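You operate a simulated robot arm through the tools that you are given. There is no shell and no other tool. Be economical: measure what you need, move in short steps, check, and stop when the job is done.

The job below is to be done with a simulated robot arm. You get a single attempt, and the scene is never put back.

TASK
Switch over to the film and turn the television toward the recliner.
Fine: television on input, black knob on disc, started by the play button, volume three.

Only the result counts: the job must be done as asked and must still hold three seconds after the hand-in. Knocking over, shifting, dropping, spilling or breaking anything else fails it.

THE ROBOT
A 6-joint arm with a two-finger parallel gripper, fixed in place. Base frame: the origin is at the foot of the arm, x ahead of it, y to its left, z up. Units: mm, degrees, N and s.
With the tool pointing down near the work surface it reaches from about 100 to 700 mm from the base axis. Its first joint turns from -166.0 to 166.0 degrees. Payload 3.91 kg.
The TCP is the grasp point between the finger pads, 30 mm short of the fingertips. In the tool frame z runs along the fingers and y along their closing line. Largest opening 110 mm; finger width 20, thickness 10; the body of the gripper, 48 by 112 mm, starts 55 mm behind the TCP.
Orientation is that of the tool frame in the base frame, as [roll, pitch, yaw] about the fixed x, y, z axes, in that order (R = Rz(yaw) Ry(pitch) Rx(roll)). With the fingers straight down and closing along the base's y, the tool's x points along the base's -x, its y along +y and its z along -z.

THE INTERFACE
- The arm moves only by the tool jog_arm. Its argument "steps" is a list of rows, each a list of 7 numbers: the shift along the base's x, y, z in mm, then the turn, a rotation vector about the base's x, y, z in degrees, then the finger opening in mm, from 0 to 110. In form: [[x, y, z, rx, ry, rz, gripper], ...]. A call has 1 to 10 rows; each row is the pose to reach, as a shift and turn from the pose commanded when the call began. Each row takes 0.2 s and may step no farther than 50 mm and 8.6 degrees from the row before; otherwise, or with a gripper value out of range, the whole call is refused. Where a pose cannot be reached the arm comes as near as it can. A force on the tool above 90 N (or 10 N above the force at the start of the call, whichever is more), or a blocked arm, ends the call early, and 0.2 s more pass. The fingers move at their own pace (about 45 mm/s each) and stop on an object; they squeeze with about 25 N. The grip force told is the motor's: it shows also when the fingers shut on nothing. Time passes only in rows, and 0.2 s behind the last, so rows that repeat a pose let the fingers close. The reply holds the time, the measured pose of the TCP, the force on the tool along the base axes, the opening and the grip force, in the units named above and with some noise, with the torque about the TCP (base axes, N m) and any sound that the robot's microphone picked up, and new pictures: "views" is both (left out), scene, wrist or none.
- Cameras (640 x 400 px; columns grow to the right, rows downward): "scene" is fixed at [219.4, 649, 1735.8]; the picture's right is [-0.95, -0.33, 0.00], its down [-0.17, 0.49, -0.85] and it looks along [0.28, -0.81, -0.52] (base axes); focal length 361 px, centre (320, 200). "wrist" rides on the gripper at [71, 22, -107] in the tool frame; the picture's right is [-0.29, 0.96, 0.00], its down [-0.76, -0.23, -0.61] and it looks along [-0.58, -0.18, 0.79] (tool axes); focal length 243 px, centre (320, 200). There is no depth. A picture from a camera that has moved, and an enlarged one, comes with that camera's place and axes in the base frame and with its lens. The place of the scene camera against the robot may be out by one fixed shift of up to 25 mm in any direction.
- raise_lower(by): slides the trunk up (or, below 0, down) by that many mm; the arm rides with it, the base frame stays. It gives what a move gives, with no picture.
- inspect(camera, box): a new picture of the part [left, top, right, bottom] of that camera's present view, enlarged. No time passes.
- finish_job(): hands the job in; it is judged then, once.

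Work in short steps. Places have to be worked out from the pictures, the camera data and where the tool is seen: move nearer, look again, correct. Check each grasp and each placing, and mend what went wrong. You have 120 turns and 200 pictures in all, those below and enlarged ones among them. Open the gripper and draw the arm clear of the work before you hand the job in, unless the task says otherwise; then end with one line.

The tools are called as name(argument=value, ...) on one line, values as JSON. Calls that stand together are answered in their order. jog_arm: Moves the arm, as the interface text tells. Its arguments: {"type":"object","properties":{"steps":{"type":"array","items":{"type":"array","items":{"type":"number"}}},"views":{"type":"string","enum":["both","scene","wrist","none"]}},"required":["steps"]} The other tools are called the same way: raise_lower (by) slides the trunk up or down; inspect (camera, box) takes an enlarged picture of a part of a camera's view; finish_job () hands the job in.

At the start:

```text
time: 0.0
tcp_pos: [268.0, -182.5, 1371.8]
ee_rot: [179.9, 0.0, -180.0]
ft_force: [0.6, 0.1, 0.4]
moment: [0.0, -0.02, -0.04]
finger_gap: 109.9
finger_force: 0.0
trunk travel left (down, up): [-544.0, 46.0]
```

scene: 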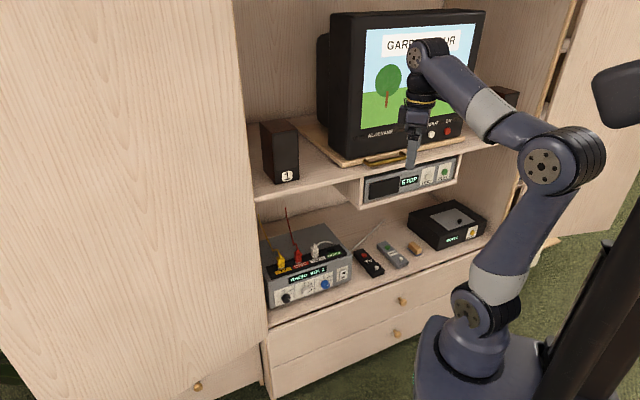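
wrist: 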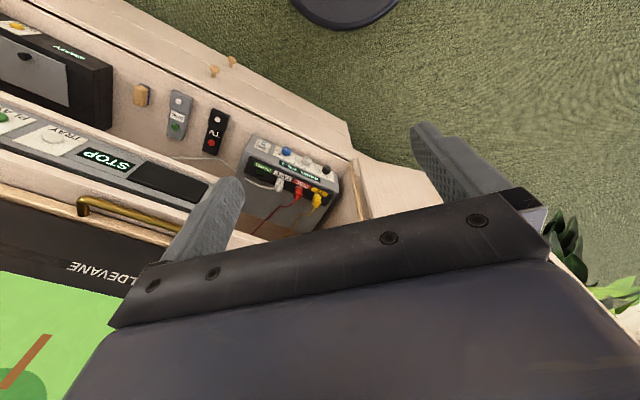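

I'll start by taking enlarged views of the TV, the player and the radio box to read the labels.

inspect(camera="scene", box=[320, 100, 500, 212])

inspect(camera="scene", box=[250, 200, 410, 312])

inspect(camera="scene", box=[350, 180, 500, 280])

inspect(camera="wrist", box=[0, 0, 350, 230])

```text
3.56 times, centred on (410, 156) of scene
camera zoom: at [219.4, 649.0, 1735.8], right [-0.95, -0.33, 0.0], down [-0.17, 0.49, -0.85], along [0.28, -0.81, -0.52], focal length 1284 px, centre (0, 356)
```

zoom: 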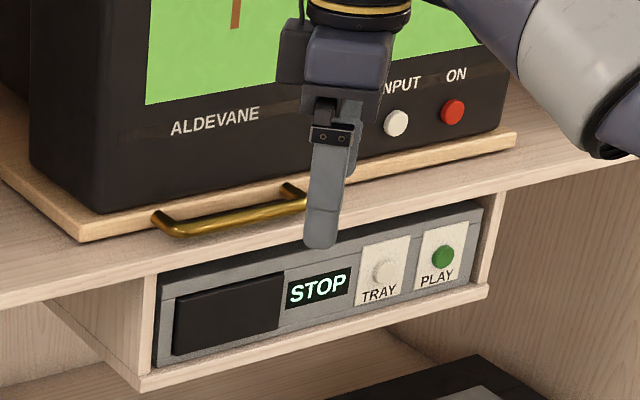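

```text
3.57 times, centred on (330, 256) of scene
camera zoom: at [219.4, 649.0, 1735.8], right [-0.95, -0.33, 0.0], down [-0.17, 0.49, -0.85], along [0.28, -0.81, -0.52], focal length 1289 px, centre (284, 0)
```

zoom: 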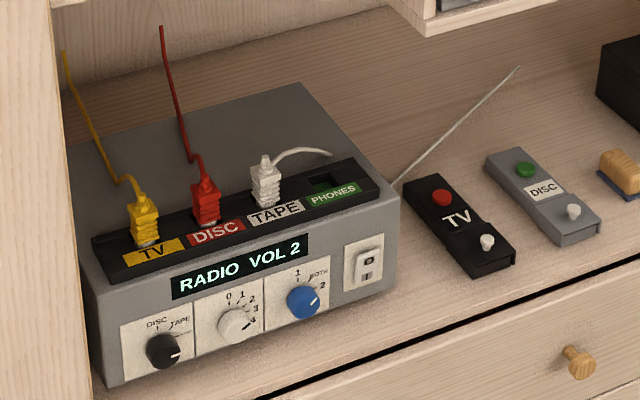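

```text
4.00 times, centred on (425, 230) of scene
camera zoom: at [219.4, 649.0, 1735.8], right [-0.95, -0.33, 0.0], down [-0.17, 0.49, -0.85], along [0.28, -0.81, -0.52], focal length 1444 px, centre (-100, 80)
```

zoom: 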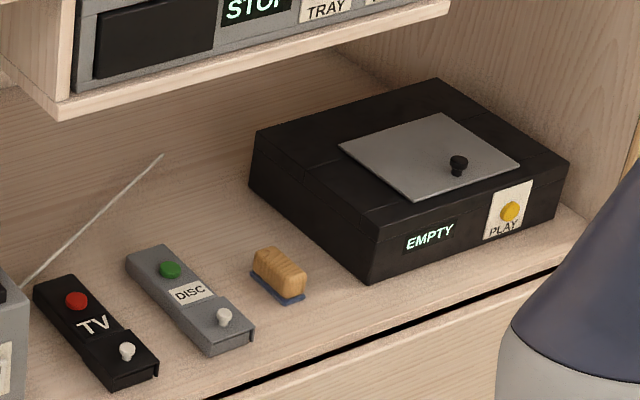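

```text
1.74 times, centred on (175, 115) of wrist
camera zoom: at [196.4, -162.8, 1478.6], right [0.29, 0.96, 0.0], down [0.76, -0.23, 0.61], along [0.58, -0.18, -0.79], focal length 422 px, centre (572, 348)
```

zoom: 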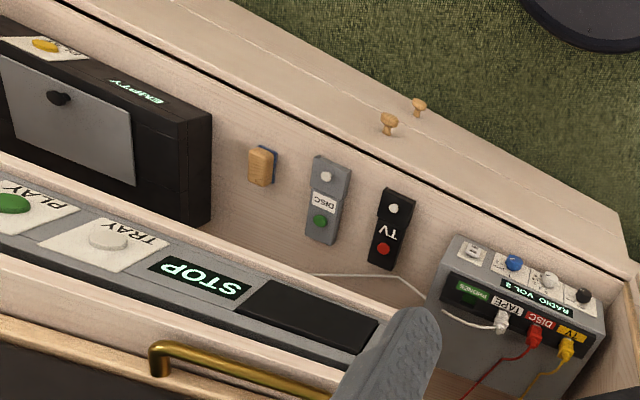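

The cabinet front seems to run diagonally, facing roughly (-0.67, 0.74). The recliner isn't identified yet, so I inspect the dark shape at the right edge and turn the wrist camera to look around the room.

inspect(camera="scene", box=[540, 40, 640, 240])

jog_arm(steps=[[0, 0, 0, 0, -8, 0, 110], [0, 0, 0, 0, -16, 0, 110], [0, 0, 0, 0, -24, 0, 110], [0, 0, 0, 0, -32, 0, 110], [0, 0, 0, 0, -40, 0, 110]], views="wrist")

```text
2.00 times, centred on (590, 140) of scene
camera zoom: at [219.4, 649.0, 1735.8], right [-0.95, -0.33, 0.0], down [-0.17, 0.49, -0.85], along [0.28, -0.81, -0.52], focal length 722 px, centre (-220, 320)
```

zoom: 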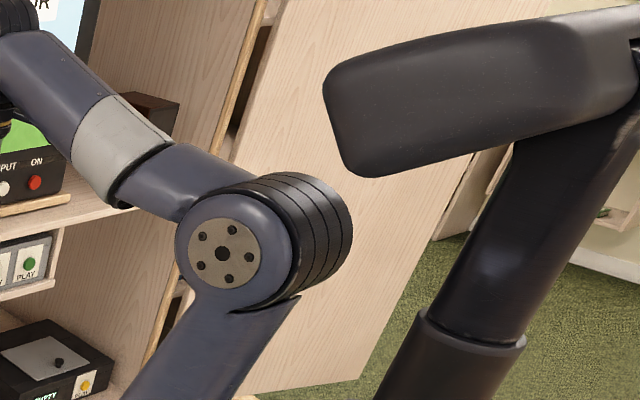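

```text
time: 1.2
tcp_pos: [259.4, -201.1, 1367.1]
ee_rot: [178.6, 39.7, 175.8]
ft_force: [-0.6, 0.6, 0.6]
moment: [0.0, -0.05, -0.02]
finger_gap: 110.0
finger_force: 0.1
trunk travel left (down, up): [-544.0, 46.0]
camera wrist: at [136.9, -174.2, 1404.4], right [0.28, 0.94, 0.2], down [0.18, -0.26, 0.95], along [0.94, -0.23, -0.24], focal length 243 px, centre (320, 200)
```

wrist: 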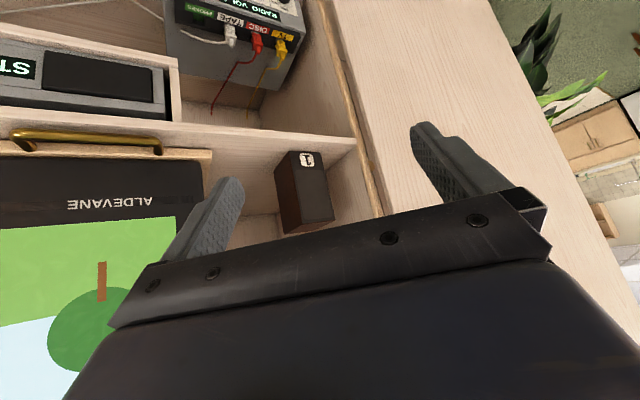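

The camera is nearly horizontal now (picture upside down). I swing it toward +y to look at the room.

jog_arm(steps=[[-10, 0, 0, 0, 0, 8.5, 110], [-20, 0, 0, 0, 0, 17, 110], [-30, 0, 0, 0, 0, 25.5, 110], [-40, 0, 0, 0, 0, 34, 110], [-40, 0, 0, 0, 0, 42.5, 110], [-40, 0, 0, 0, 0, 51, 110], [-40, 0, 0, 0, 0, 59.5, 110], [-40, 0, 0, 0, 0, 68, 110], [-40, 0, 0, 0, 0, 76.5, 110], [-40, 0, 0, 0, 0, 85, 110]], views="wrist")

```text
time: 3.4
tcp_pos: [281.0, -152.3, 1259.4]
ee_rot: [-179.7, 39.7, -94.9]
ft_force: [-0.4, 0.6, 0.3]
moment: [-0.03, 0.01, 0.0]
finger_gap: 109.8
finger_force: 0.1
out of reach, approached as far as the arm can: row 4, 5, 6, 7, 8, 9, 10
trunk travel left (down, up): [-544.0, 46.0]
camera wrist: at [248.6, -274.4, 1295.5], right [-0.93, 0.31, 0.18], down [0.24, 0.17, 0.95], along [0.26, 0.94, -0.24], focal length 243 px, centre (320, 200)
```

wrist: 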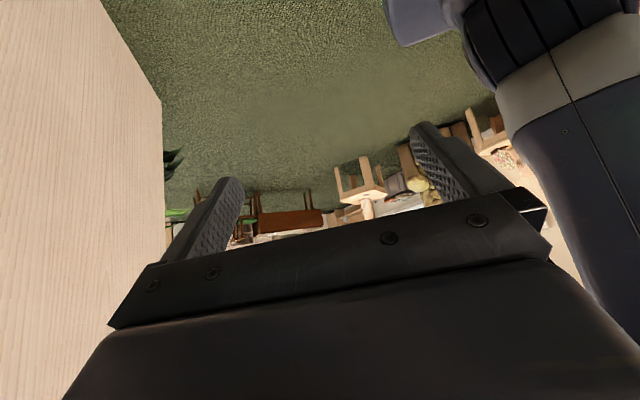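

The room beyond shows furniture; I enlarge that strip.

inspect(camera="wrist", box=[160, 100, 340, 250])

inspect(camera="wrist", box=[320, 80, 560, 230])

```text
2.67 times, centred on (250, 175) of wrist
camera zoom: at [248.6, -274.4, 1295.5], right [-0.93, 0.31, 0.18], down [0.24, 0.17, 0.95], along [0.26, 0.94, -0.24], focal length 647 px, centre (507, 267)
```

zoom: 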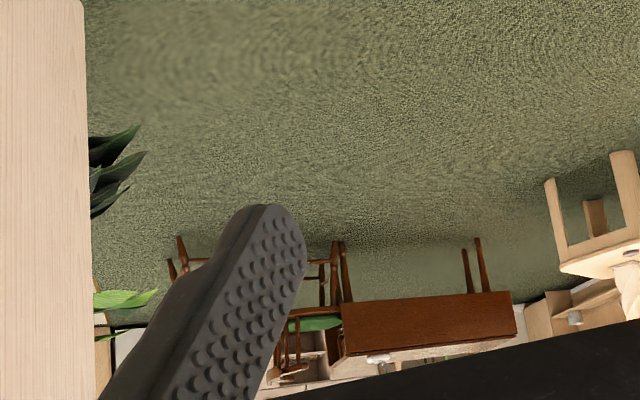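

```text
2.67 times, centred on (440, 155) of wrist
camera zoom: at [248.6, -274.4, 1295.5], right [-0.93, 0.31, 0.18], down [0.24, 0.17, 0.95], along [0.26, 0.94, -0.24], focal length 647 px, centre (0, 320)
```

zoom: 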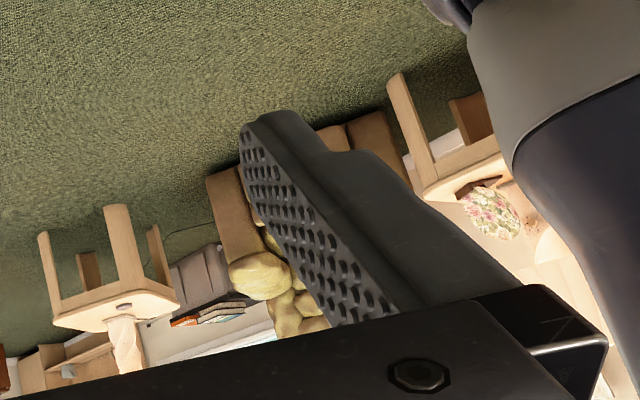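

I tilt the camera higher so the far furniture moves into the unobstructed part of the picture, and yaw a bit more with the fingers closed.

jog_arm(steps=[[0, 0, 0, 7, -2, 3, 100], [0, 0, 0, 14, -4, 6, 80], [0, 0, 0, 21, -6, 9, 60], [0, 0, 0, 28, -8, 12, 40], [0, 0, 0, 34, -10, 15, 20], [0, 0, 0, 34, -10, 20, 0], [0, 0, 0, 34, -10, 20, 0]], views="wrist")

```text
time: 5.0
tcp_pos: [310.9, -79.5, 1149.3]
ee_rot: [-142.8, 69.4, -42.7]
ft_force: [-0.8, 1.1, 0.7]
moment: [-0.02, 0.0, -0.04]
finger_gap: 0.0
finger_force: 19.0
out of reach, approached as far as the arm can: row 1, 2, 3, 4, 5, 6, 7
trunk travel left (down, up): [-544.0, 46.0]
camera wrist: at [322.8, -203.0, 1108.5], right [-0.99, -0.12, 0.07], down [0.11, -0.35, 0.93], along [-0.09, 0.93, 0.36], focal length 243 px, centre (320, 200)
```

wrist: 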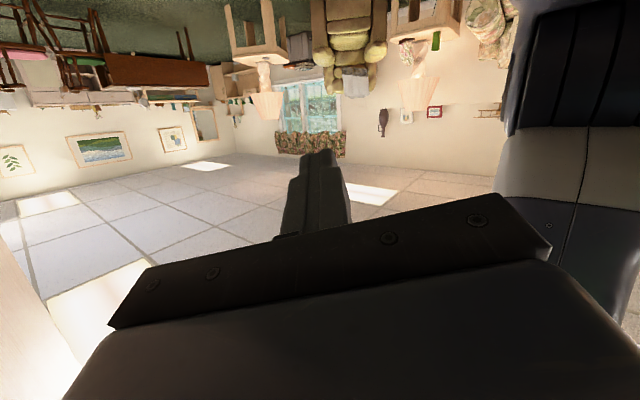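

The room is clear now: an armchair between two lamp tables and a floral one at the right. I enlarge them.

inspect(camera="wrist", box=[220, 0, 420, 110])

inspect(camera="wrist", box=[380, 0, 530, 110])

inspect(camera="wrist", box=[0, 0, 230, 120])

```text
3.20 times, centred on (320, 55) of wrist
camera zoom: at [322.8, -203.0, 1108.5], right [-0.99, -0.12, 0.07], down [0.11, -0.35, 0.93], along [-0.09, 0.93, 0.36], focal length 776 px, centre (320, 664)
```

zoom: 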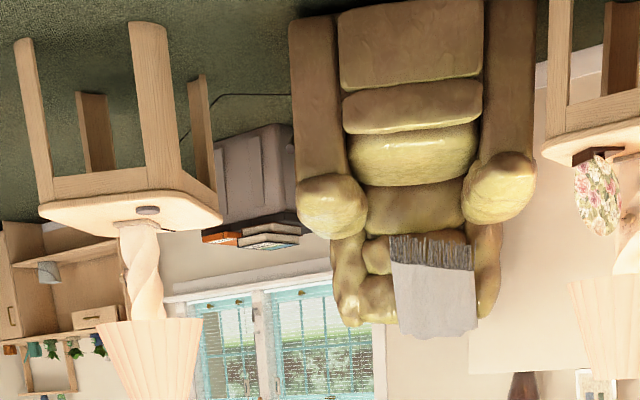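

```text
3.64 times, centred on (455, 55) of wrist
camera zoom: at [322.8, -203.0, 1108.5], right [-0.99, -0.12, 0.07], down [0.11, -0.35, 0.93], along [-0.09, 0.93, 0.36], focal length 882 px, centre (-171, 727)
```

zoom: 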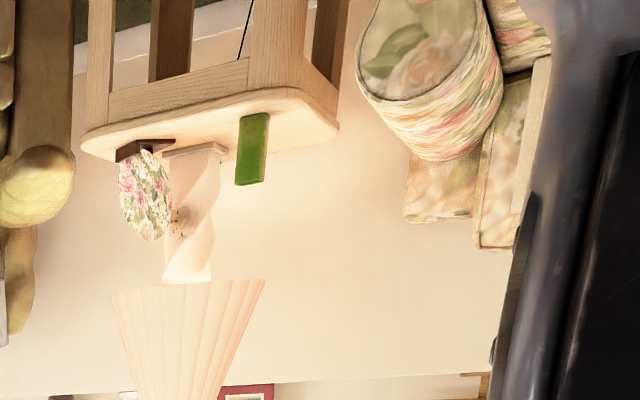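

```text
2.78 times, centred on (115, 60) of wrist
camera zoom: at [322.8, -203.0, 1108.5], right [-0.99, -0.12, 0.07], down [0.11, -0.35, 0.93], along [-0.09, 0.93, 0.36], focal length 675 px, centre (890, 590)
```

zoom: 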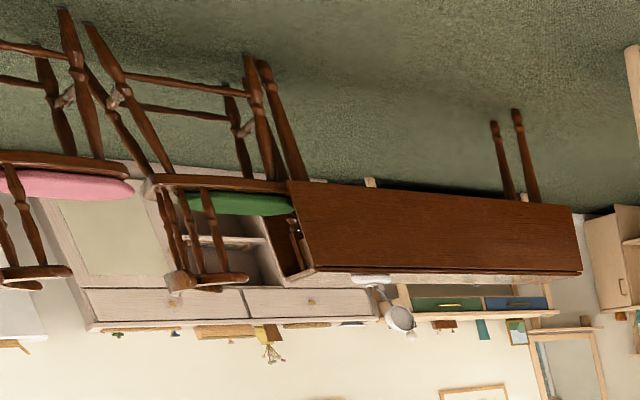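

The brown chair with the sectioned front is the recliner, at about (-475, 3070), so its bearing from the TV is about 104°. The TV now faces about 132°, so it needs to turn roughly 28° clockwise seen from above. I bring the arm back by reversing the turns.

jog_arm(steps=[[0, 0, 0, -7, 2, -4, 0], [0, 0, 0, -14, 4, -8, 0], [0, 0, 0, -21, 6, -12, 0], [0, 0, 0, -28, 8, -16, 0], [0, 0, 0, -34, 10, -20, 0]], views="none")

jog_arm(steps=[[0, 0, 0, 0, 0, -8.5, 0], [0, 0, 0, 0, 0, -17, 0], [0, 0, 0, 0, 0, -25.5, 0], [0, 0, 0, 0, 0, -34, 0], [0, 0, 0, 0, 0, -42.5, 0], [0, 0, 0, 0, 0, -51, 0], [10, 0, 0, 0, 0, -59.5, 0], [20, 0, 0, 0, 0, -68, 0], [30, 0, 0, 0, 0, -76.5, 0], [40, 0, 0, 0, 0, -85, 0]], views="scene")

```text
time: 6.2
tcp_pos: [308.1, -79.1, 1149.5]
ee_rot: [-180.0, 40.0, -95.1]
ft_force: [-0.3, 0.1, -0.1]
moment: [0.03, 0.0, 0.0]
finger_gap: 0.3
finger_force: 25.1
trunk travel left (down, up): [-544.0, 46.0]
```

```text
time: 8.4
tcp_pos: [348.1, -80.3, 1149.8]
ee_rot: [-179.8, 40.2, 179.9]
ft_force: [-0.2, 0.6, -0.2]
moment: [0.0, -0.04, -0.01]
finger_gap: 0.2
finger_force: 24.7
trunk travel left (down, up): [-544.0, 46.0]
```

scene: 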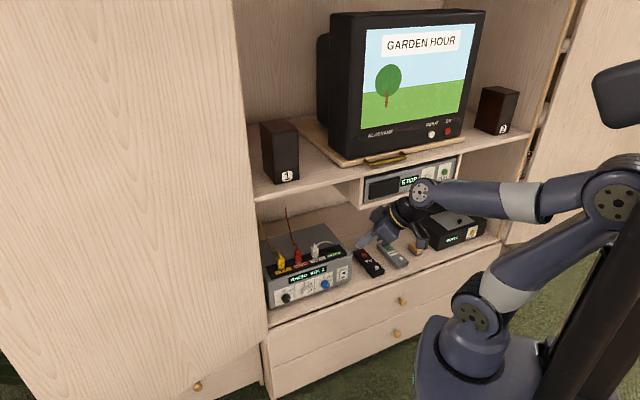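

Orientation restored. I now yaw by −48° so the tool faces the cabinet, shifting to about (260,−220,1150).

jog_arm(steps=[[-10, -20, 0, 0, 0, -8, 0], [-25, -45, 0, 0, 0, -16, 0], [-40, -70, 0, 0, 0, -24, 0], [-55, -95, 0, 0, 0, -32, 0], [-70, -120, 0, 0, 0, -40, 0], [-88, -140, 0, 0, 0, -48, 0]], views="none")

jog_arm(steps=[[0, 0, 0, -6.2, -5.55, 0, 0], [0, 0, 0, -12.4, -11.1, 0, 0], [0, 0, 0, -18.6, -16.7, 0, 0], [0, 0, 0, -24.8, -22.3, 0, 0], [0, 0, 0, -31, -27.9, 0, 0], [0, 0, 0, -37.2, -33.5, 0, 0]], views="both")

```text
time: 9.4
tcp_pos: [322.2, -125.8, 1141.0]
ee_rot: [179.6, 38.5, 159.5]
ft_force: [0.1, 0.6, -0.3]
moment: [0.0, -0.01, 0.01]
finger_gap: 0.0
finger_force: 25.7
trunk travel left (down, up): [-544.0, 46.0]
stopped in row 5: the arm was blocked; the commanded pose is now the measured one
```

```text
time: 11.0
tcp_pos: [360.6, -139.2, 1187.2]
ee_rot: [-85.2, 72.4, -117.5]
ft_force: [-0.2, -0.6, 0.0]
moment: [0.02, 0.03, -0.02]
finger_gap: 0.0
finger_force: 25.3
out of reach, approached as far as the arm can: row 3, 4, 6
trunk travel left (down, up): [-544.0, 46.0]
stopped in row 6: the arm was blocked; the commanded pose is now the measured one
camera wrist: at [270.5, -85.1, 1109.6], right [0.53, 0.84, -0.01], down [-0.53, 0.34, 0.78], along [0.66, -0.41, 0.63], focal length 243 px, centre (320, 200)
```

scene: 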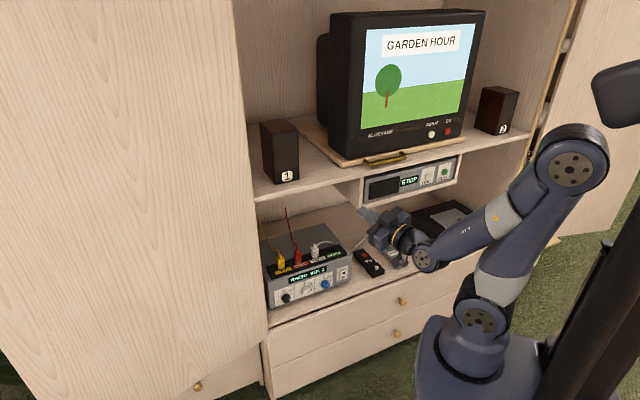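
wrist: 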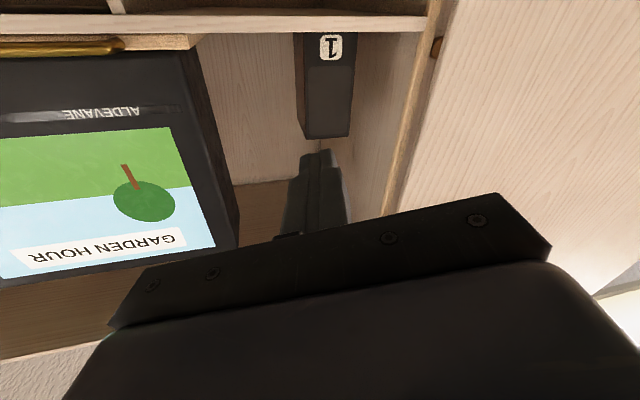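

The tool is horizontal but the camera is beneath the fingers; I want it above. I roll the tool back about its own axis (toward camera-up) while moving toward the cabinet a little.

jog_arm(steps=[[7, -8, 0, -7.1, 4.5, -0.2, 0], [14, -16, 0, -14.2, 9, -0.4, 0], [21, -24, 0, -21.3, 13.5, -0.6, 0], [28, -32, 0, -28.4, 18, -0.8, 0], [35, -40, 0, -35.5, 22.5, -1, 0], [42, -48, 0, -42.6, 27, -1.2, 0], [49, -56, 0, -49.7, 31.5, -1.4, 0], [56, -64, 0, -56.8, 36, -1.6, 0], [56, -64, 0, -63.9, 40.5, -1.8, 0], [56, -64, 0, -71, 45, -2, 0]], views="scene")

```text
time: 13.2
tcp_pos: [425.0, -180.3, 1189.7]
ee_rot: [-88.7, -11.8, -123.2]
ft_force: [-0.9, 0.1, -0.2]
moment: [0.0, -0.01, -0.01]
finger_gap: 0.1
finger_force: 25.2
out of reach, approached as far as the arm can: row 4, 5, 6, 7, 8, 9, 10
trunk travel left (down, up): [-544.0, 46.0]
```

scene: 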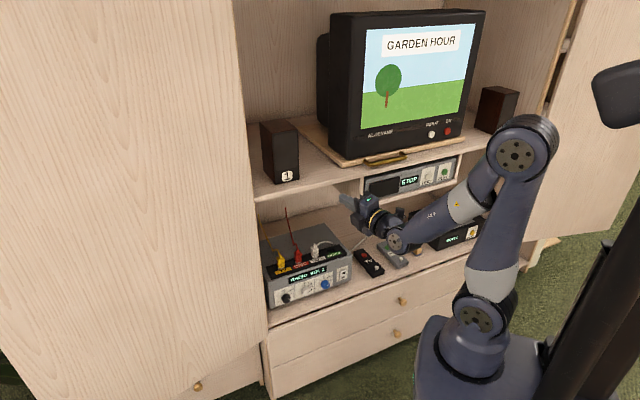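

Rolling works. Continue the remaining ~78° the same way.

jog_arm(steps=[[0, 0, 0, -6.6, 4.25, -0.2, 0], [0, 0, 0, -13.2, 8.5, -0.4, 0], [0, 0, 0, -19.8, 12.75, -0.6, 0], [0, 0, 0, -26.4, 17, -0.8, 0], [0, 0, 0, -33, 21.25, -1, 0], [0, 0, 0, -39.6, 25.5, -1.2, 0], [0, 0, 0, -46.2, 29.75, -1.4, 0], [0, 0, 0, -52.8, 34, -1.6, 0], [0, 0, 0, -59.4, 38.25, -1.8, 0], [0, 0, 0, -65.5, 42.4, -1.7, 0]], views="none")

jog_arm(steps=[[-10, -20, 0, 0, 0, -5, 0], [-20, -40, 0, 0, 0, -10, 0], [-30, -60, 0, 0, 0, -15, 0]], views="both")

```text
time: 15.4
tcp_pos: [425.7, -179.3, 1191.2]
ee_rot: [-14.3, -89.3, 161.6]
ft_force: [0.1, -0.2, 0.7]
moment: [0.04, 0.01, 0.02]
finger_gap: 0.0
finger_force: 25.1
trunk travel left (down, up): [-544.0, 46.0]
```

```text
time: 16.2
tcp_pos: [396.1, -241.3, 1190.6]
ee_rot: [-24.2, -89.2, 156.3]
ft_force: [-0.8, -0.5, 0.5]
moment: [0.0, 0.01, 0.0]
finger_gap: 0.1
finger_force: 24.9
trunk travel left (down, up): [-544.0, 46.0]
camera wrist: at [305.7, -176.2, 1259.2], right [-0.71, -0.64, -0.3], down [-0.23, 0.6, -0.77], along [0.67, -0.47, -0.57], focal length 243 px, centre (320, 200)
```

scene: 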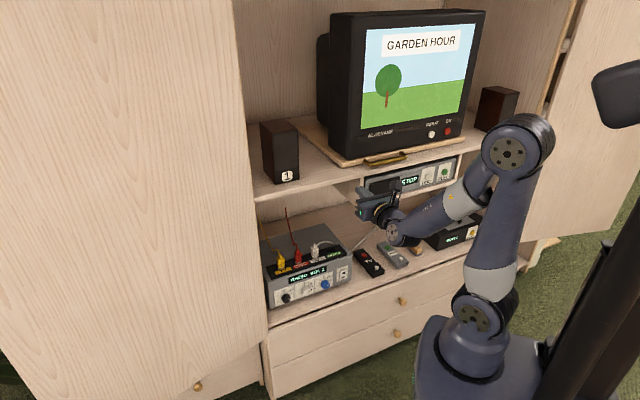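
wrist: 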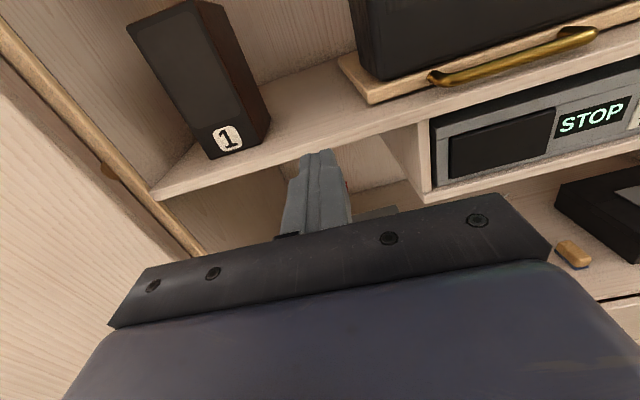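

Camera is above now, fingers pointing into the cabinet (heading −48°, parallel check within 1°). I estimate the brass handle at about (l −168, depth 796, z 1112); I move sideways in front of the TV for a closer look.

jog_arm(steps=[[-20, -35, 0, 0, 0, 0, 0], [-40, -70, 5, 0, 0, 0, 0], [-60, -105, 10, 0, 0, 0, 0], [-80, -140, 15, 0, 0, 0, 0], [-100, -175, 20, 0, 0, 0, 0], [-120, -210, 25, 0, 0, 0, 0], [-140, -245, 30, 0, 0, 0, 0], [-158, -277, 30, 0, 0, 0, 0]], views="both")

```text
time: 18.0
tcp_pos: [393.1, -350.7, 1251.6]
ee_rot: [-126.7, -89.7, -105.1]
ft_force: [0.8, -1.7, 0.1]
moment: [0.0, -0.01, 0.01]
finger_gap: 0.1
finger_force: 25.3
out of reach, approached as far as the arm can: row 2, 3, 4, 5, 6, 7, 8
trunk travel left (down, up): [-544.0, 46.0]
camera wrist: at [308.7, -279.7, 1323.0], right [-0.75, -0.59, -0.3], down [-0.2, 0.62, -0.76], along [0.63, -0.51, -0.58], focal length 243 px, centre (320, 200)
```

scene: 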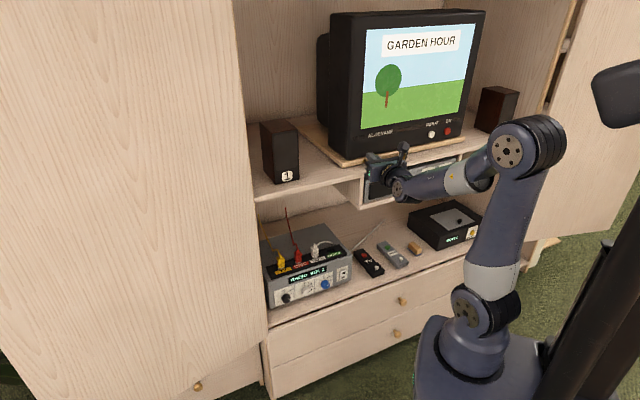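
wrist: 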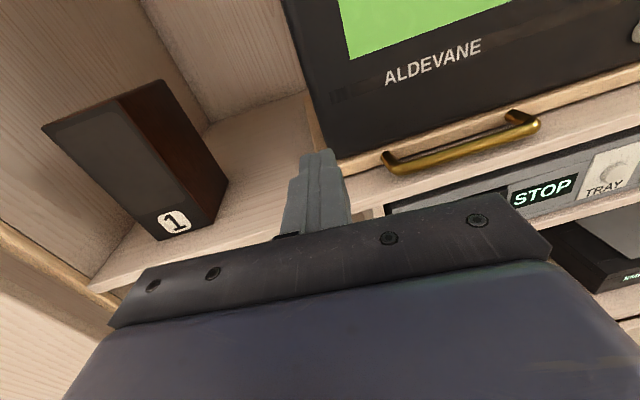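

The arm drifted off the asked path (a joint limit). I test pushing forward in depth with a smaller move to see how reach behaves.

jog_arm(steps=[[17, -18, 0, 0, 0, 0, 0], [33, -37, 0, 0, 0, 0, 0], [50, -55, 0, 0, 0, 0, 0], [67, -74, 0, 0, 0, 0, 0]], views="none")

jog_arm(steps=[[-17, -20, 0, 0, 0, 0, 0], [-33, -35, 0, 0, 0, 0, 0], [-50, -50, 0, 0, 0, 0, 0]], views="none")

```text
time: 19.0
tcp_pos: [460.4, -418.8, 1250.3]
ee_rot: [-134.9, -89.5, -96.9]
ft_force: [-0.6, 1.4, -0.5]
moment: [0.0, -0.03, -0.04]
finger_gap: 0.1
finger_force: 25.1
trunk travel left (down, up): [-544.0, 46.0]
```

```text
time: 19.8
tcp_pos: [446.0, -438.6, 1264.7]
ee_rot: [-155.3, -89.2, -78.4]
ft_force: [-0.3, -0.1, 0.0]
moment: [0.01, -0.02, 0.02]
finger_gap: 0.0
finger_force: 24.9
out of reach, approached as far as the arm can: row 1, 2, 3
trunk travel left (down, up): [-544.0, 46.0]
```

Tool yaw seems limited on one side of the arm plane (wrist flip), so right-side targets need another wrist branch, but the amplifier on the left suits this one. I do the amp first: retract, move left, then lower the trunk.

jog_arm(steps=[[-20, 22, 0, 0, 0, 0, 0], [-40, 45, 0, 0, 0, 0, 0], [-50, 67, 0, 0, 0, 2, 0], [-30, 90, 0, 0, 0, 4, 0], [-10, 112, 0, 0, 0, 6, 0], [10, 134, 0, 0, 0, 6, 0], [20, 150, 0, 0, 0, 6, 0]], views="none")

raise_lower(by=-300)

```text
time: 21.4
tcp_pos: [466.5, -287.2, 1264.5]
ee_rot: [-128.8, -89.5, -96.6]
ft_force: [0.1, 0.5, 0.2]
moment: [-0.02, -0.01, 0.0]
finger_gap: 0.0
finger_force: 25.1
out of reach, approached as far as the arm can: row 1, 2, 3, 4
trunk travel left (down, up): [-544.0, 46.0]
```

```text
time: 24.4
tcp_pos: [466.3, -287.8, 963.3]
ee_rot: [-123.5, -89.6, -102.3]
ft_force: [0.0, 0.2, 0.3]
moment: [0.04, 0.01, -0.03]
finger_gap: 0.0
finger_force: 25.0
trunk travel left (down, up): [-244.0, 346.0]
```

Now I take a look at the amp from here.

jog_arm(steps=[[0, 0, -50, 0, 0, -1, 0], [0, 0, -100, 0, 0, -2, 0], [0, 0, -140, 0, 0, -2, 0]], views="both")

```text
time: 25.2
tcp_pos: [465.3, -289.1, 824.5]
ee_rot: [-116.4, -89.6, -111.3]
ft_force: [0.1, -0.2, 0.2]
moment: [0.0, 0.0, 0.01]
finger_gap: 0.2
finger_force: 24.6
trunk travel left (down, up): [-244.0, 346.0]
camera wrist: at [375.5, -225.9, 894.7], right [-0.71, -0.64, -0.3], down [-0.24, 0.61, -0.76], along [0.67, -0.46, -0.58], focal length 243 px, centre (320, 200)
```

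scene: 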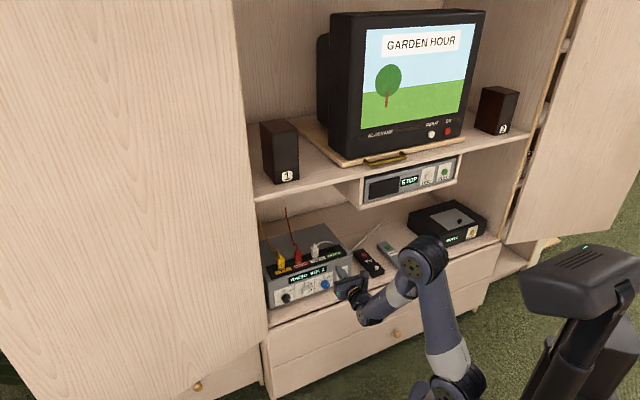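
wrist: 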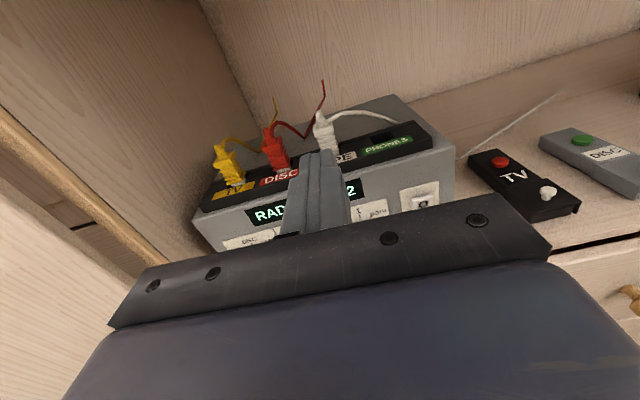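

The amp is ahead and slightly below. I lower the tool so the front panel shows above the fingertips.

jog_arm(steps=[[0, 0, -45, 0, 0, 0, 0], [-8, 9, -90, 0, 0, 0, 0], [-16, 18, -135, 0, 0, 0, 0]], views="wrist")

```text
time: 26.0
tcp_pos: [449.7, -270.9, 691.2]
ee_rot: [-109.6, -89.6, -118.0]
ft_force: [-0.9, -0.6, -0.3]
moment: [0.01, 0.01, 0.03]
finger_gap: 0.0
finger_force: 25.5
trunk travel left (down, up): [-244.0, 346.0]
camera wrist: at [359.7, -207.1, 761.0], right [-0.71, -0.64, -0.3], down [-0.24, 0.61, -0.76], along [0.67, -0.46, -0.58], focal length 243 px, centre (320, 200)
```

wrist: 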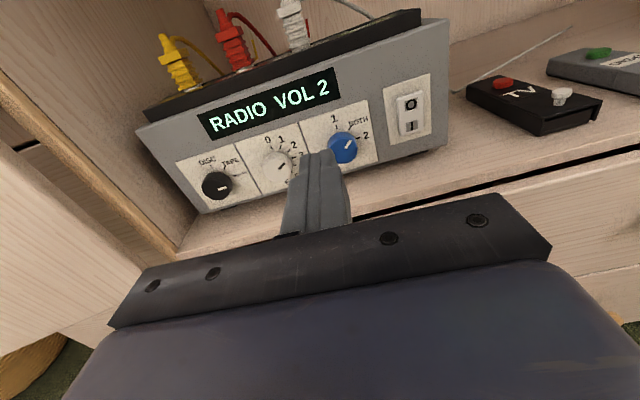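

inspect(camera="wrist", box=[160, 80, 400, 230])

```text
2.67 times, centred on (280, 155) of wrist
camera zoom: at [359.7, -207.1, 761.0], right [-0.71, -0.64, -0.3], down [-0.24, 0.61, -0.76], along [0.67, -0.46, -0.58], focal length 647 px, centre (427, 320)
```

zoom: 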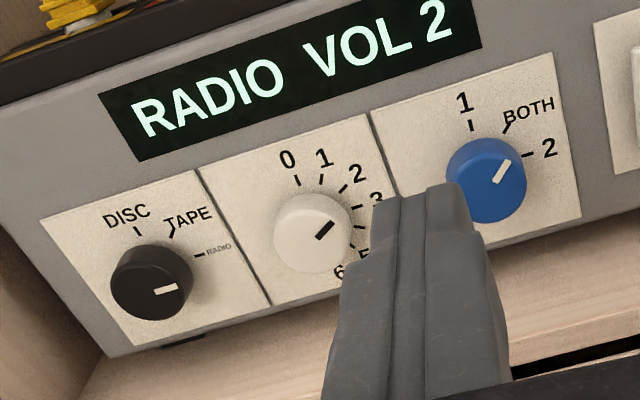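

The panel reads well: black knob DISC/TAPE/RADIO (now RADIO), white volume (now 2, clockwise for more). I estimate the white knob at l≈234, d≈695, z≈616. I open the fingers to 70 and approach it.

jog_arm(steps=[[28, -1, -18, 0, 0, 0, 40], [57, -3, -35, 0, 0, 0, 70], [85, -4, -53, 0, 0, 0, 70], [114, -5, -70, 0, 0, 0, 70], [114, -5, -70, 0, 0, 0, 70]], views="both")

```text
time: 27.2
tcp_pos: [563.0, -275.5, 618.7]
ee_rot: [-124.6, -89.6, -103.2]
ft_force: [-0.4, -0.1, 0.0]
moment: [0.02, 0.01, -0.03]
finger_gap: 70.1
finger_force: 0.0
trunk travel left (down, up): [-244.0, 346.0]
camera wrist: at [474.1, -212.2, 689.6], right [-0.71, -0.64, -0.3], down [-0.24, 0.61, -0.76], along [0.67, -0.46, -0.58], focal length 243 px, centre (320, 200)
```

scene: 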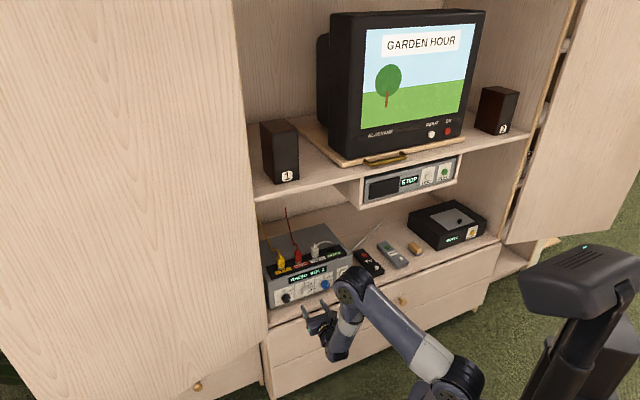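
wrist: 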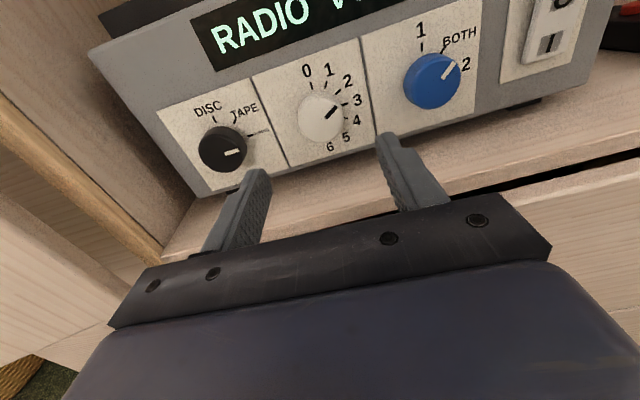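

Triangulation puts the white knob face at l 234, d 691, z 618; the TCP is exactly aligned. I advance 80 mm with 60 mm opening and check.

jog_arm(steps=[[18, -20, 0, 0, 0, 0, 60], [36, -40, 0, 0, 0, 0, 60], [48, -53, 0, 0, 0, 0, 60], [57, -63, 0, 0, 0, 0, 60]], views="wrist")

```text
time: 28.2
tcp_pos: [615.2, -328.4, 620.0]
ee_rot: [-146.5, -89.5, -80.7]
ft_force: [-58.9, 49.9, 26.8]
moment: [-0.05, -1.61, 2.49]
finger_gap: 55.7
finger_force: 0.0
trunk travel left (down, up): [-244.0, 346.0]
stopped in row 4: the force on the tool passed its limit (the readings are from after the stop); the commanded pose is now the measured one
camera wrist: at [525.1, -265.9, 690.1], right [-0.7, -0.65, -0.29], down [-0.24, 0.61, -0.76], along [0.67, -0.46, -0.59], focal length 243 px, centre (320, 200)
```

wrist: 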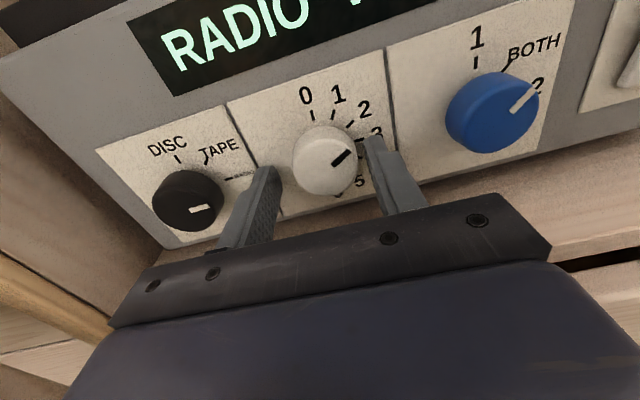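

The moment shows the left fingertip touched the panel (contact 37 mm left, at the tip), so the panel is at d≈687 and the knob face nearer. I back off 5 mm and zoom.

jog_arm(steps=[[-4, 4.5, 0, 0, 0, 0, 60], [-4, 4.5, 0, 0, 0, 0, 60]], views="none")

inspect(camera="wrist", box=[220, 70, 420, 220])

```text
time: 28.9
tcp_pos: [614.1, -328.6, 615.6]
ee_rot: [-162.0, -89.4, -65.6]
ft_force: [0.1, 0.0, 0.1]
moment: [0.04, 0.06, -0.04]
finger_gap: 59.4
finger_force: 0.1
trunk travel left (down, up): [-244.0, 346.0]
```

```text
2.67 times, centred on (320, 145) of wrist
camera zoom: at [524.2, -266.3, 688.3], right [-0.71, -0.64, -0.29], down [-0.24, 0.61, -0.75], along [0.66, -0.46, -0.59], focal length 647 px, centre (320, 347)
```

zoom: 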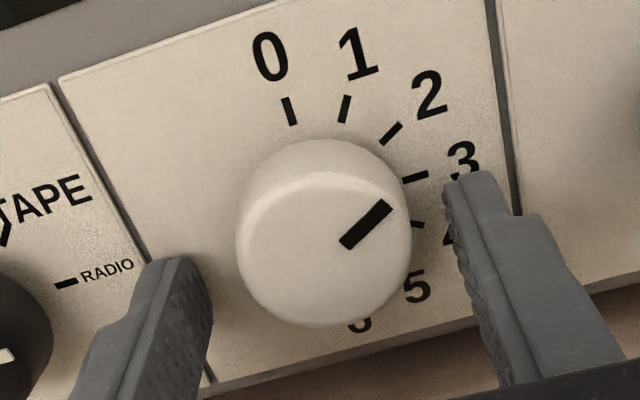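

Ticks are 30° apart (0 up, 3 horizontal right). Knob is centred sideways; axis z≈621. I raise 4 mm, back off 2 mm and close.

jog_arm(steps=[[-2, 2, 5, 0, 0, 0, 60], [-2, 2, 5, 0, 0, 0, 45], [-2, 2, 5, 0, 0, 0, 35], [-2, 2, 5, 0, 0, 0, 30], [-2, 2, 5, 0, 0, 0, 30]], views="wrist")

```text
time: 30.1
tcp_pos: [608.0, -328.2, 618.0]
ee_rot: [-160.2, -89.2, -67.5]
ft_force: [-24.3, -17.8, -0.7]
moment: [0.01, -0.29, -0.93]
finger_gap: 37.4
finger_force: 45.3
trunk travel left (down, up): [-244.0, 346.0]
camera wrist: at [520.5, -265.8, 691.0], right [-0.71, -0.64, -0.29], down [-0.24, 0.62, -0.75], along [0.66, -0.46, -0.59], focal length 243 px, centre (320, 200)
```

wrist: 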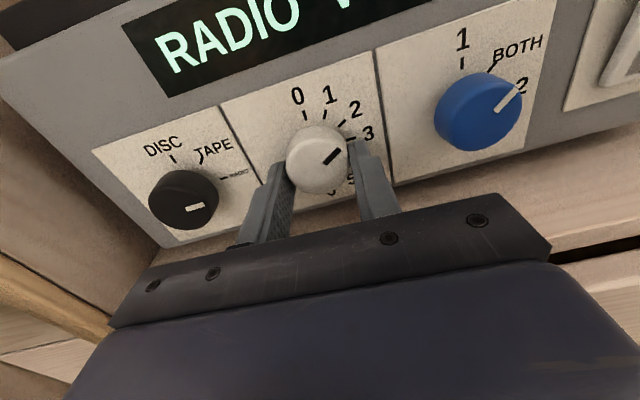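

Gripped at 37 mm, with ~30 N side load, so I ease 4 mm to the right, then roll +30° clockwise in steps.

jog_arm(steps=[[-3, -2.7, 0, 0, 0, 0, 30], [-3, -2.7, 0, 5, -5.6, 0, 30], [-3, -2.7, 0, 10, -11.1, 0, 30], [-3, -2.7, 0, 15, -16.7, 0, 30], [-3, -2.7, 0, 20, -22.3, 0, 30], [-3, -2.7, 0, 20.5, -22.8, 0, 30]], views="wrist")

```text
time: 31.4
tcp_pos: [610.4, -326.5, 619.1]
ee_rot: [-90.3, -59.2, -136.4]
ft_force: [11.2, 7.7, -0.5]
moment: [0.36, 0.4, 0.51]
finger_gap: 37.0
finger_force: 45.2
trunk travel left (down, up): [-244.0, 346.0]
camera wrist: at [496.5, -287.5, 669.5], right [-0.49, -0.46, -0.74], down [0.01, 0.85, -0.53], along [0.87, -0.27, -0.41], focal length 243 px, centre (320, 200)
```

wrist: 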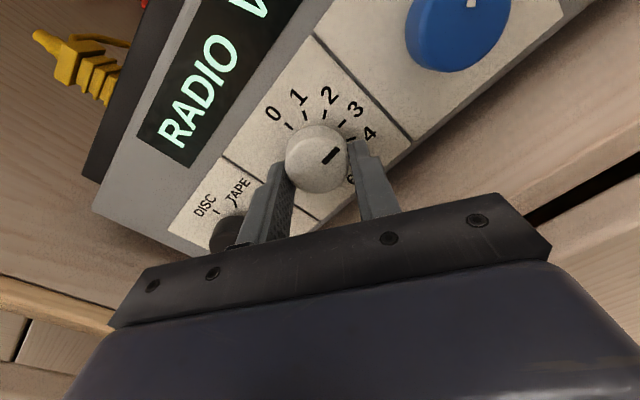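

The marker turned with the fingers and now points to 3. I open the fingers, back off and check the display.

jog_arm(steps=[[0, 0, 0, 0, 0, 0, 60], [0, 0, 0, 0, 0, 0, 60], [-25, 28, 0, 0, 0, 0, 60], [-53, 59, 0, -5, 5.6, 0, 60], [-53, 59, 0, -10, 11.1, 0, 60], [-53, 59, 0, -15, 16.7, 0, 60], [-53, 59, 0, -20.5, 22.8, 0, 60]], views="wrist")

```text
time: 33.0
tcp_pos: [554.9, -270.4, 619.2]
ee_rot: [-179.5, -89.3, -47.8]
ft_force: [-0.4, -0.4, 1.4]
moment: [0.02, 0.0, 0.01]
finger_gap: 59.9
finger_force: 0.0
trunk travel left (down, up): [-244.0, 346.0]
camera wrist: at [466.7, -207.2, 691.6], right [-0.71, -0.65, -0.29], down [-0.25, 0.61, -0.75], along [0.66, -0.46, -0.59], focal length 243 px, centre (320, 200)
```

wrist: 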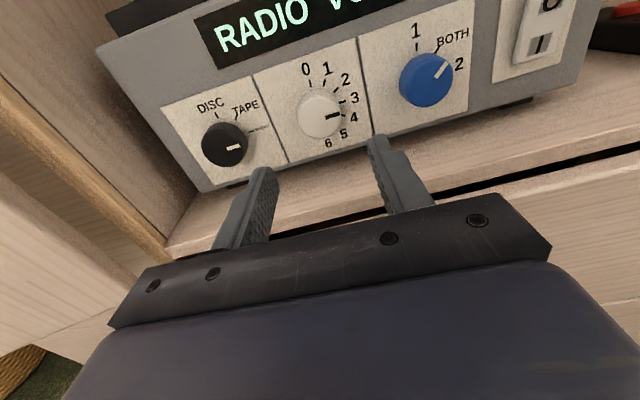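

inspect(camera="scene", box=[260, 245, 360, 310])

inspect(camera="wrist", box=[180, 60, 380, 200])

```text
6.15 times, centred on (310, 278) of scene
camera zoom: at [219.4, 649.0, 1735.8], right [-0.95, -0.33, 0.0], down [-0.17, 0.49, -0.85], along [0.28, -0.81, -0.52], focal length 2222 px, centre (382, -277)
```

zoom: 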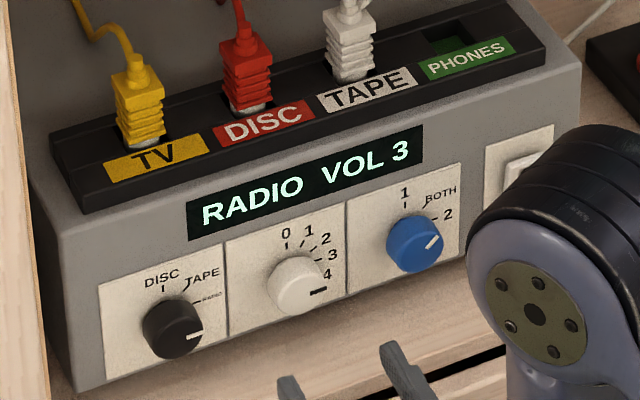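

```text
2.86 times, centred on (280, 130) of wrist
camera zoom: at [466.7, -207.2, 691.6], right [-0.71, -0.65, -0.29], down [-0.25, 0.61, -0.75], along [0.66, -0.46, -0.59], focal length 693 px, centre (434, 400)
```

zoom: 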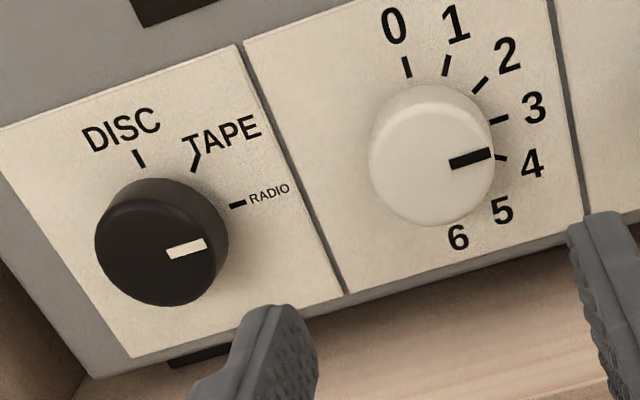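

VOL 3 confirmed. The black knob is 87 mm further left (l≈322, same height) and must turn 90° counter-clockwise. I move in front of it and pre-roll +50°.

jog_arm(steps=[[11, 10, 0, 5.6, -6.2, 0, 60], [22, 20, 0, 11.2, -12.4, 0, 60], [33, 30, 0, 16.8, -18.6, 0, 60], [45, 40, 0, 22.4, -24.8, 0, 60], [56, 50, 0, 28, -31, 0, 60], [67, 61, 1, 33.5, -37.2, 0, 60]], views="both")

```text
time: 34.5
tcp_pos: [622.8, -208.4, 619.9]
ee_rot: [-90.0, -39.7, -137.1]
ft_force: [0.8, -0.2, -0.8]
moment: [0.03, 0.01, 0.02]
finger_gap: 60.0
finger_force: 0.1
trunk travel left (down, up): [-244.0, 346.0]
camera wrist: at [498.3, -177.6, 648.3], right [-0.28, -0.26, -0.92], down [0.12, 0.94, -0.31], along [0.95, -0.2, -0.24], focal length 243 px, centre (320, 200)
```

scene: 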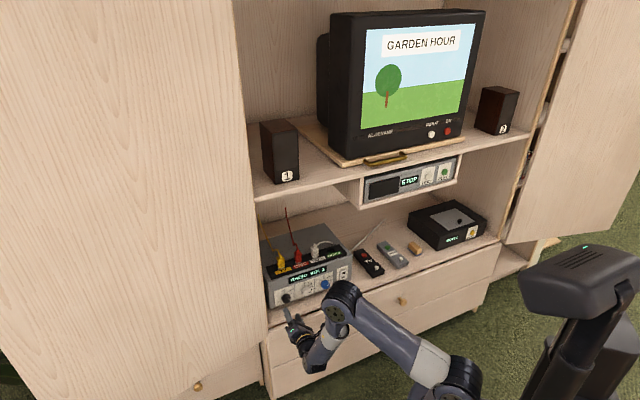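
wrist: 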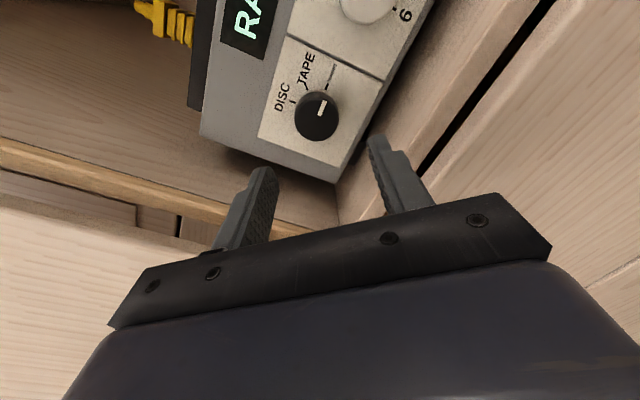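

Alignment is within a few mm; I correct 3 mm right and 3 mm up, then advance 76 mm around the knob.

jog_arm(steps=[[15, -20, 3, 0, 0, 0, 60], [32, -39, 3, 0, 0, 0, 60], [44, -52, 3, 0, 0, 0, 60], [48.6, -58.5, 3, 0, 0, 0, 60]], views="wrist")

```text
time: 35.5
tcp_pos: [671.0, -267.4, 622.9]
ee_rot: [-90.1, -39.8, -137.0]
ft_force: [-0.1, -0.4, 0.9]
moment: [-0.02, -0.01, 0.02]
finger_gap: 60.2
finger_force: 0.2
trunk travel left (down, up): [-244.0, 346.0]
camera wrist: at [546.9, -236.5, 651.7], right [-0.28, -0.27, -0.92], down [0.12, 0.94, -0.31], along [0.95, -0.2, -0.24], focal length 243 px, centre (320, 200)
```

wrist: 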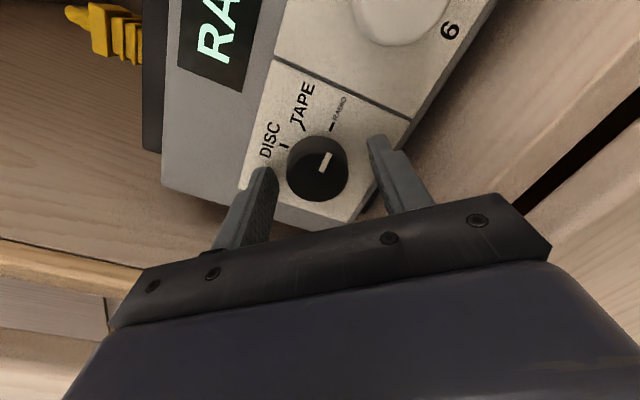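

Knob sits between the fingers. Close to grip and check load before turning.

jog_arm(steps=[[0, 0, 0, 0, 0, 0, 45], [0, 0, 0, 0, 0, 0, 30], [0, 0, 0, 0, 0, 0, 30], [0, 0, 0, 0, 0, 0, 30]], views="none")

```text
time: 36.5
tcp_pos: [671.0, -267.2, 625.1]
ee_rot: [-89.7, -39.8, -137.2]
ft_force: [8.1, 1.1, 7.1]
moment: [-0.1, -0.06, 0.27]
finger_gap: 37.2
finger_force: 44.1
trunk travel left (down, up): [-244.0, 346.0]
```

Gripped with little side load. I turn counter-clockwise in steps.

jog_arm(steps=[[0, 0, 1, -5.5, 6.1, 0, 30], [0, 0, 1, -11, 12.2, 0, 30], [0, 0, 1, -16.5, 18.3, 0, 30], [0, 0, 1, -22, 24.4, 0, 30], [0, 0, 1, -27.5, 30.5, 0, 30], [0, 0, 1, -33, 36.6, 0, 30], [0, 0, 1, -38.5, 42.7, 0, 30], [0, 0, 1, -44, 48.8, 0, 30], [0, 0, 1, -49.5, 54.9, 0, 30]], views="none")

jog_arm(steps=[[0, 0, 0, -5.5, 6.1, 0, 30], [0, 0, 0, -10.7, 11.9, 0, 30], [0, 0, 0, -10.7, 11.9, 0, 30]], views="both")

```text
time: 38.5
tcp_pos: [671.3, -267.1, 624.3]
ee_rot: [92.1, -66.1, 40.4]
ft_force: [5.4, 4.3, 3.2]
moment: [-0.8, -0.78, 0.4]
finger_gap: 37.3
finger_force: 45.6
trunk travel left (down, up): [-244.0, 346.0]
```

```text
time: 39.2
tcp_pos: [670.5, -266.8, 624.5]
ee_rot: [91.6, -50.1, 40.9]
ft_force: [1.5, 6.4, 5.6]
moment: [0.53, -0.55, -0.08]
finger_gap: 37.3
finger_force: 44.8
trunk travel left (down, up): [-244.0, 346.0]
camera wrist: at [620.5, -170.0, 694.4], right [-0.68, -0.62, 0.39], down [-0.64, 0.25, -0.72], along [0.35, -0.74, -0.57], focal length 243 px, centre (320, 200)
```

scene: 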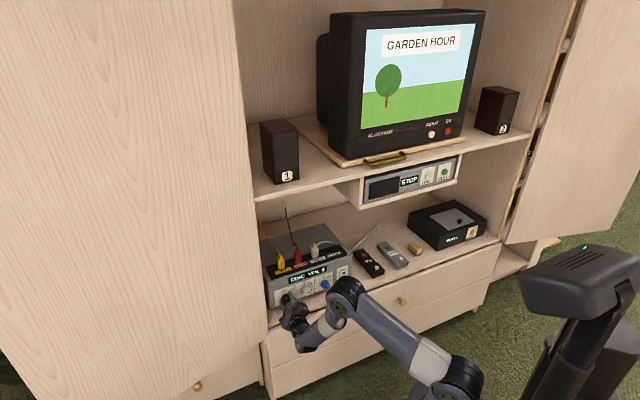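
wrist: 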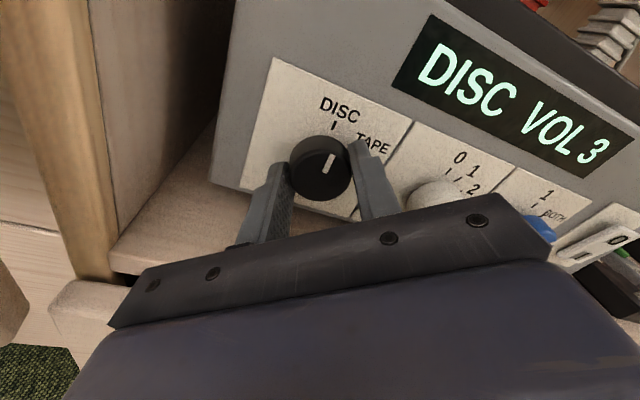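

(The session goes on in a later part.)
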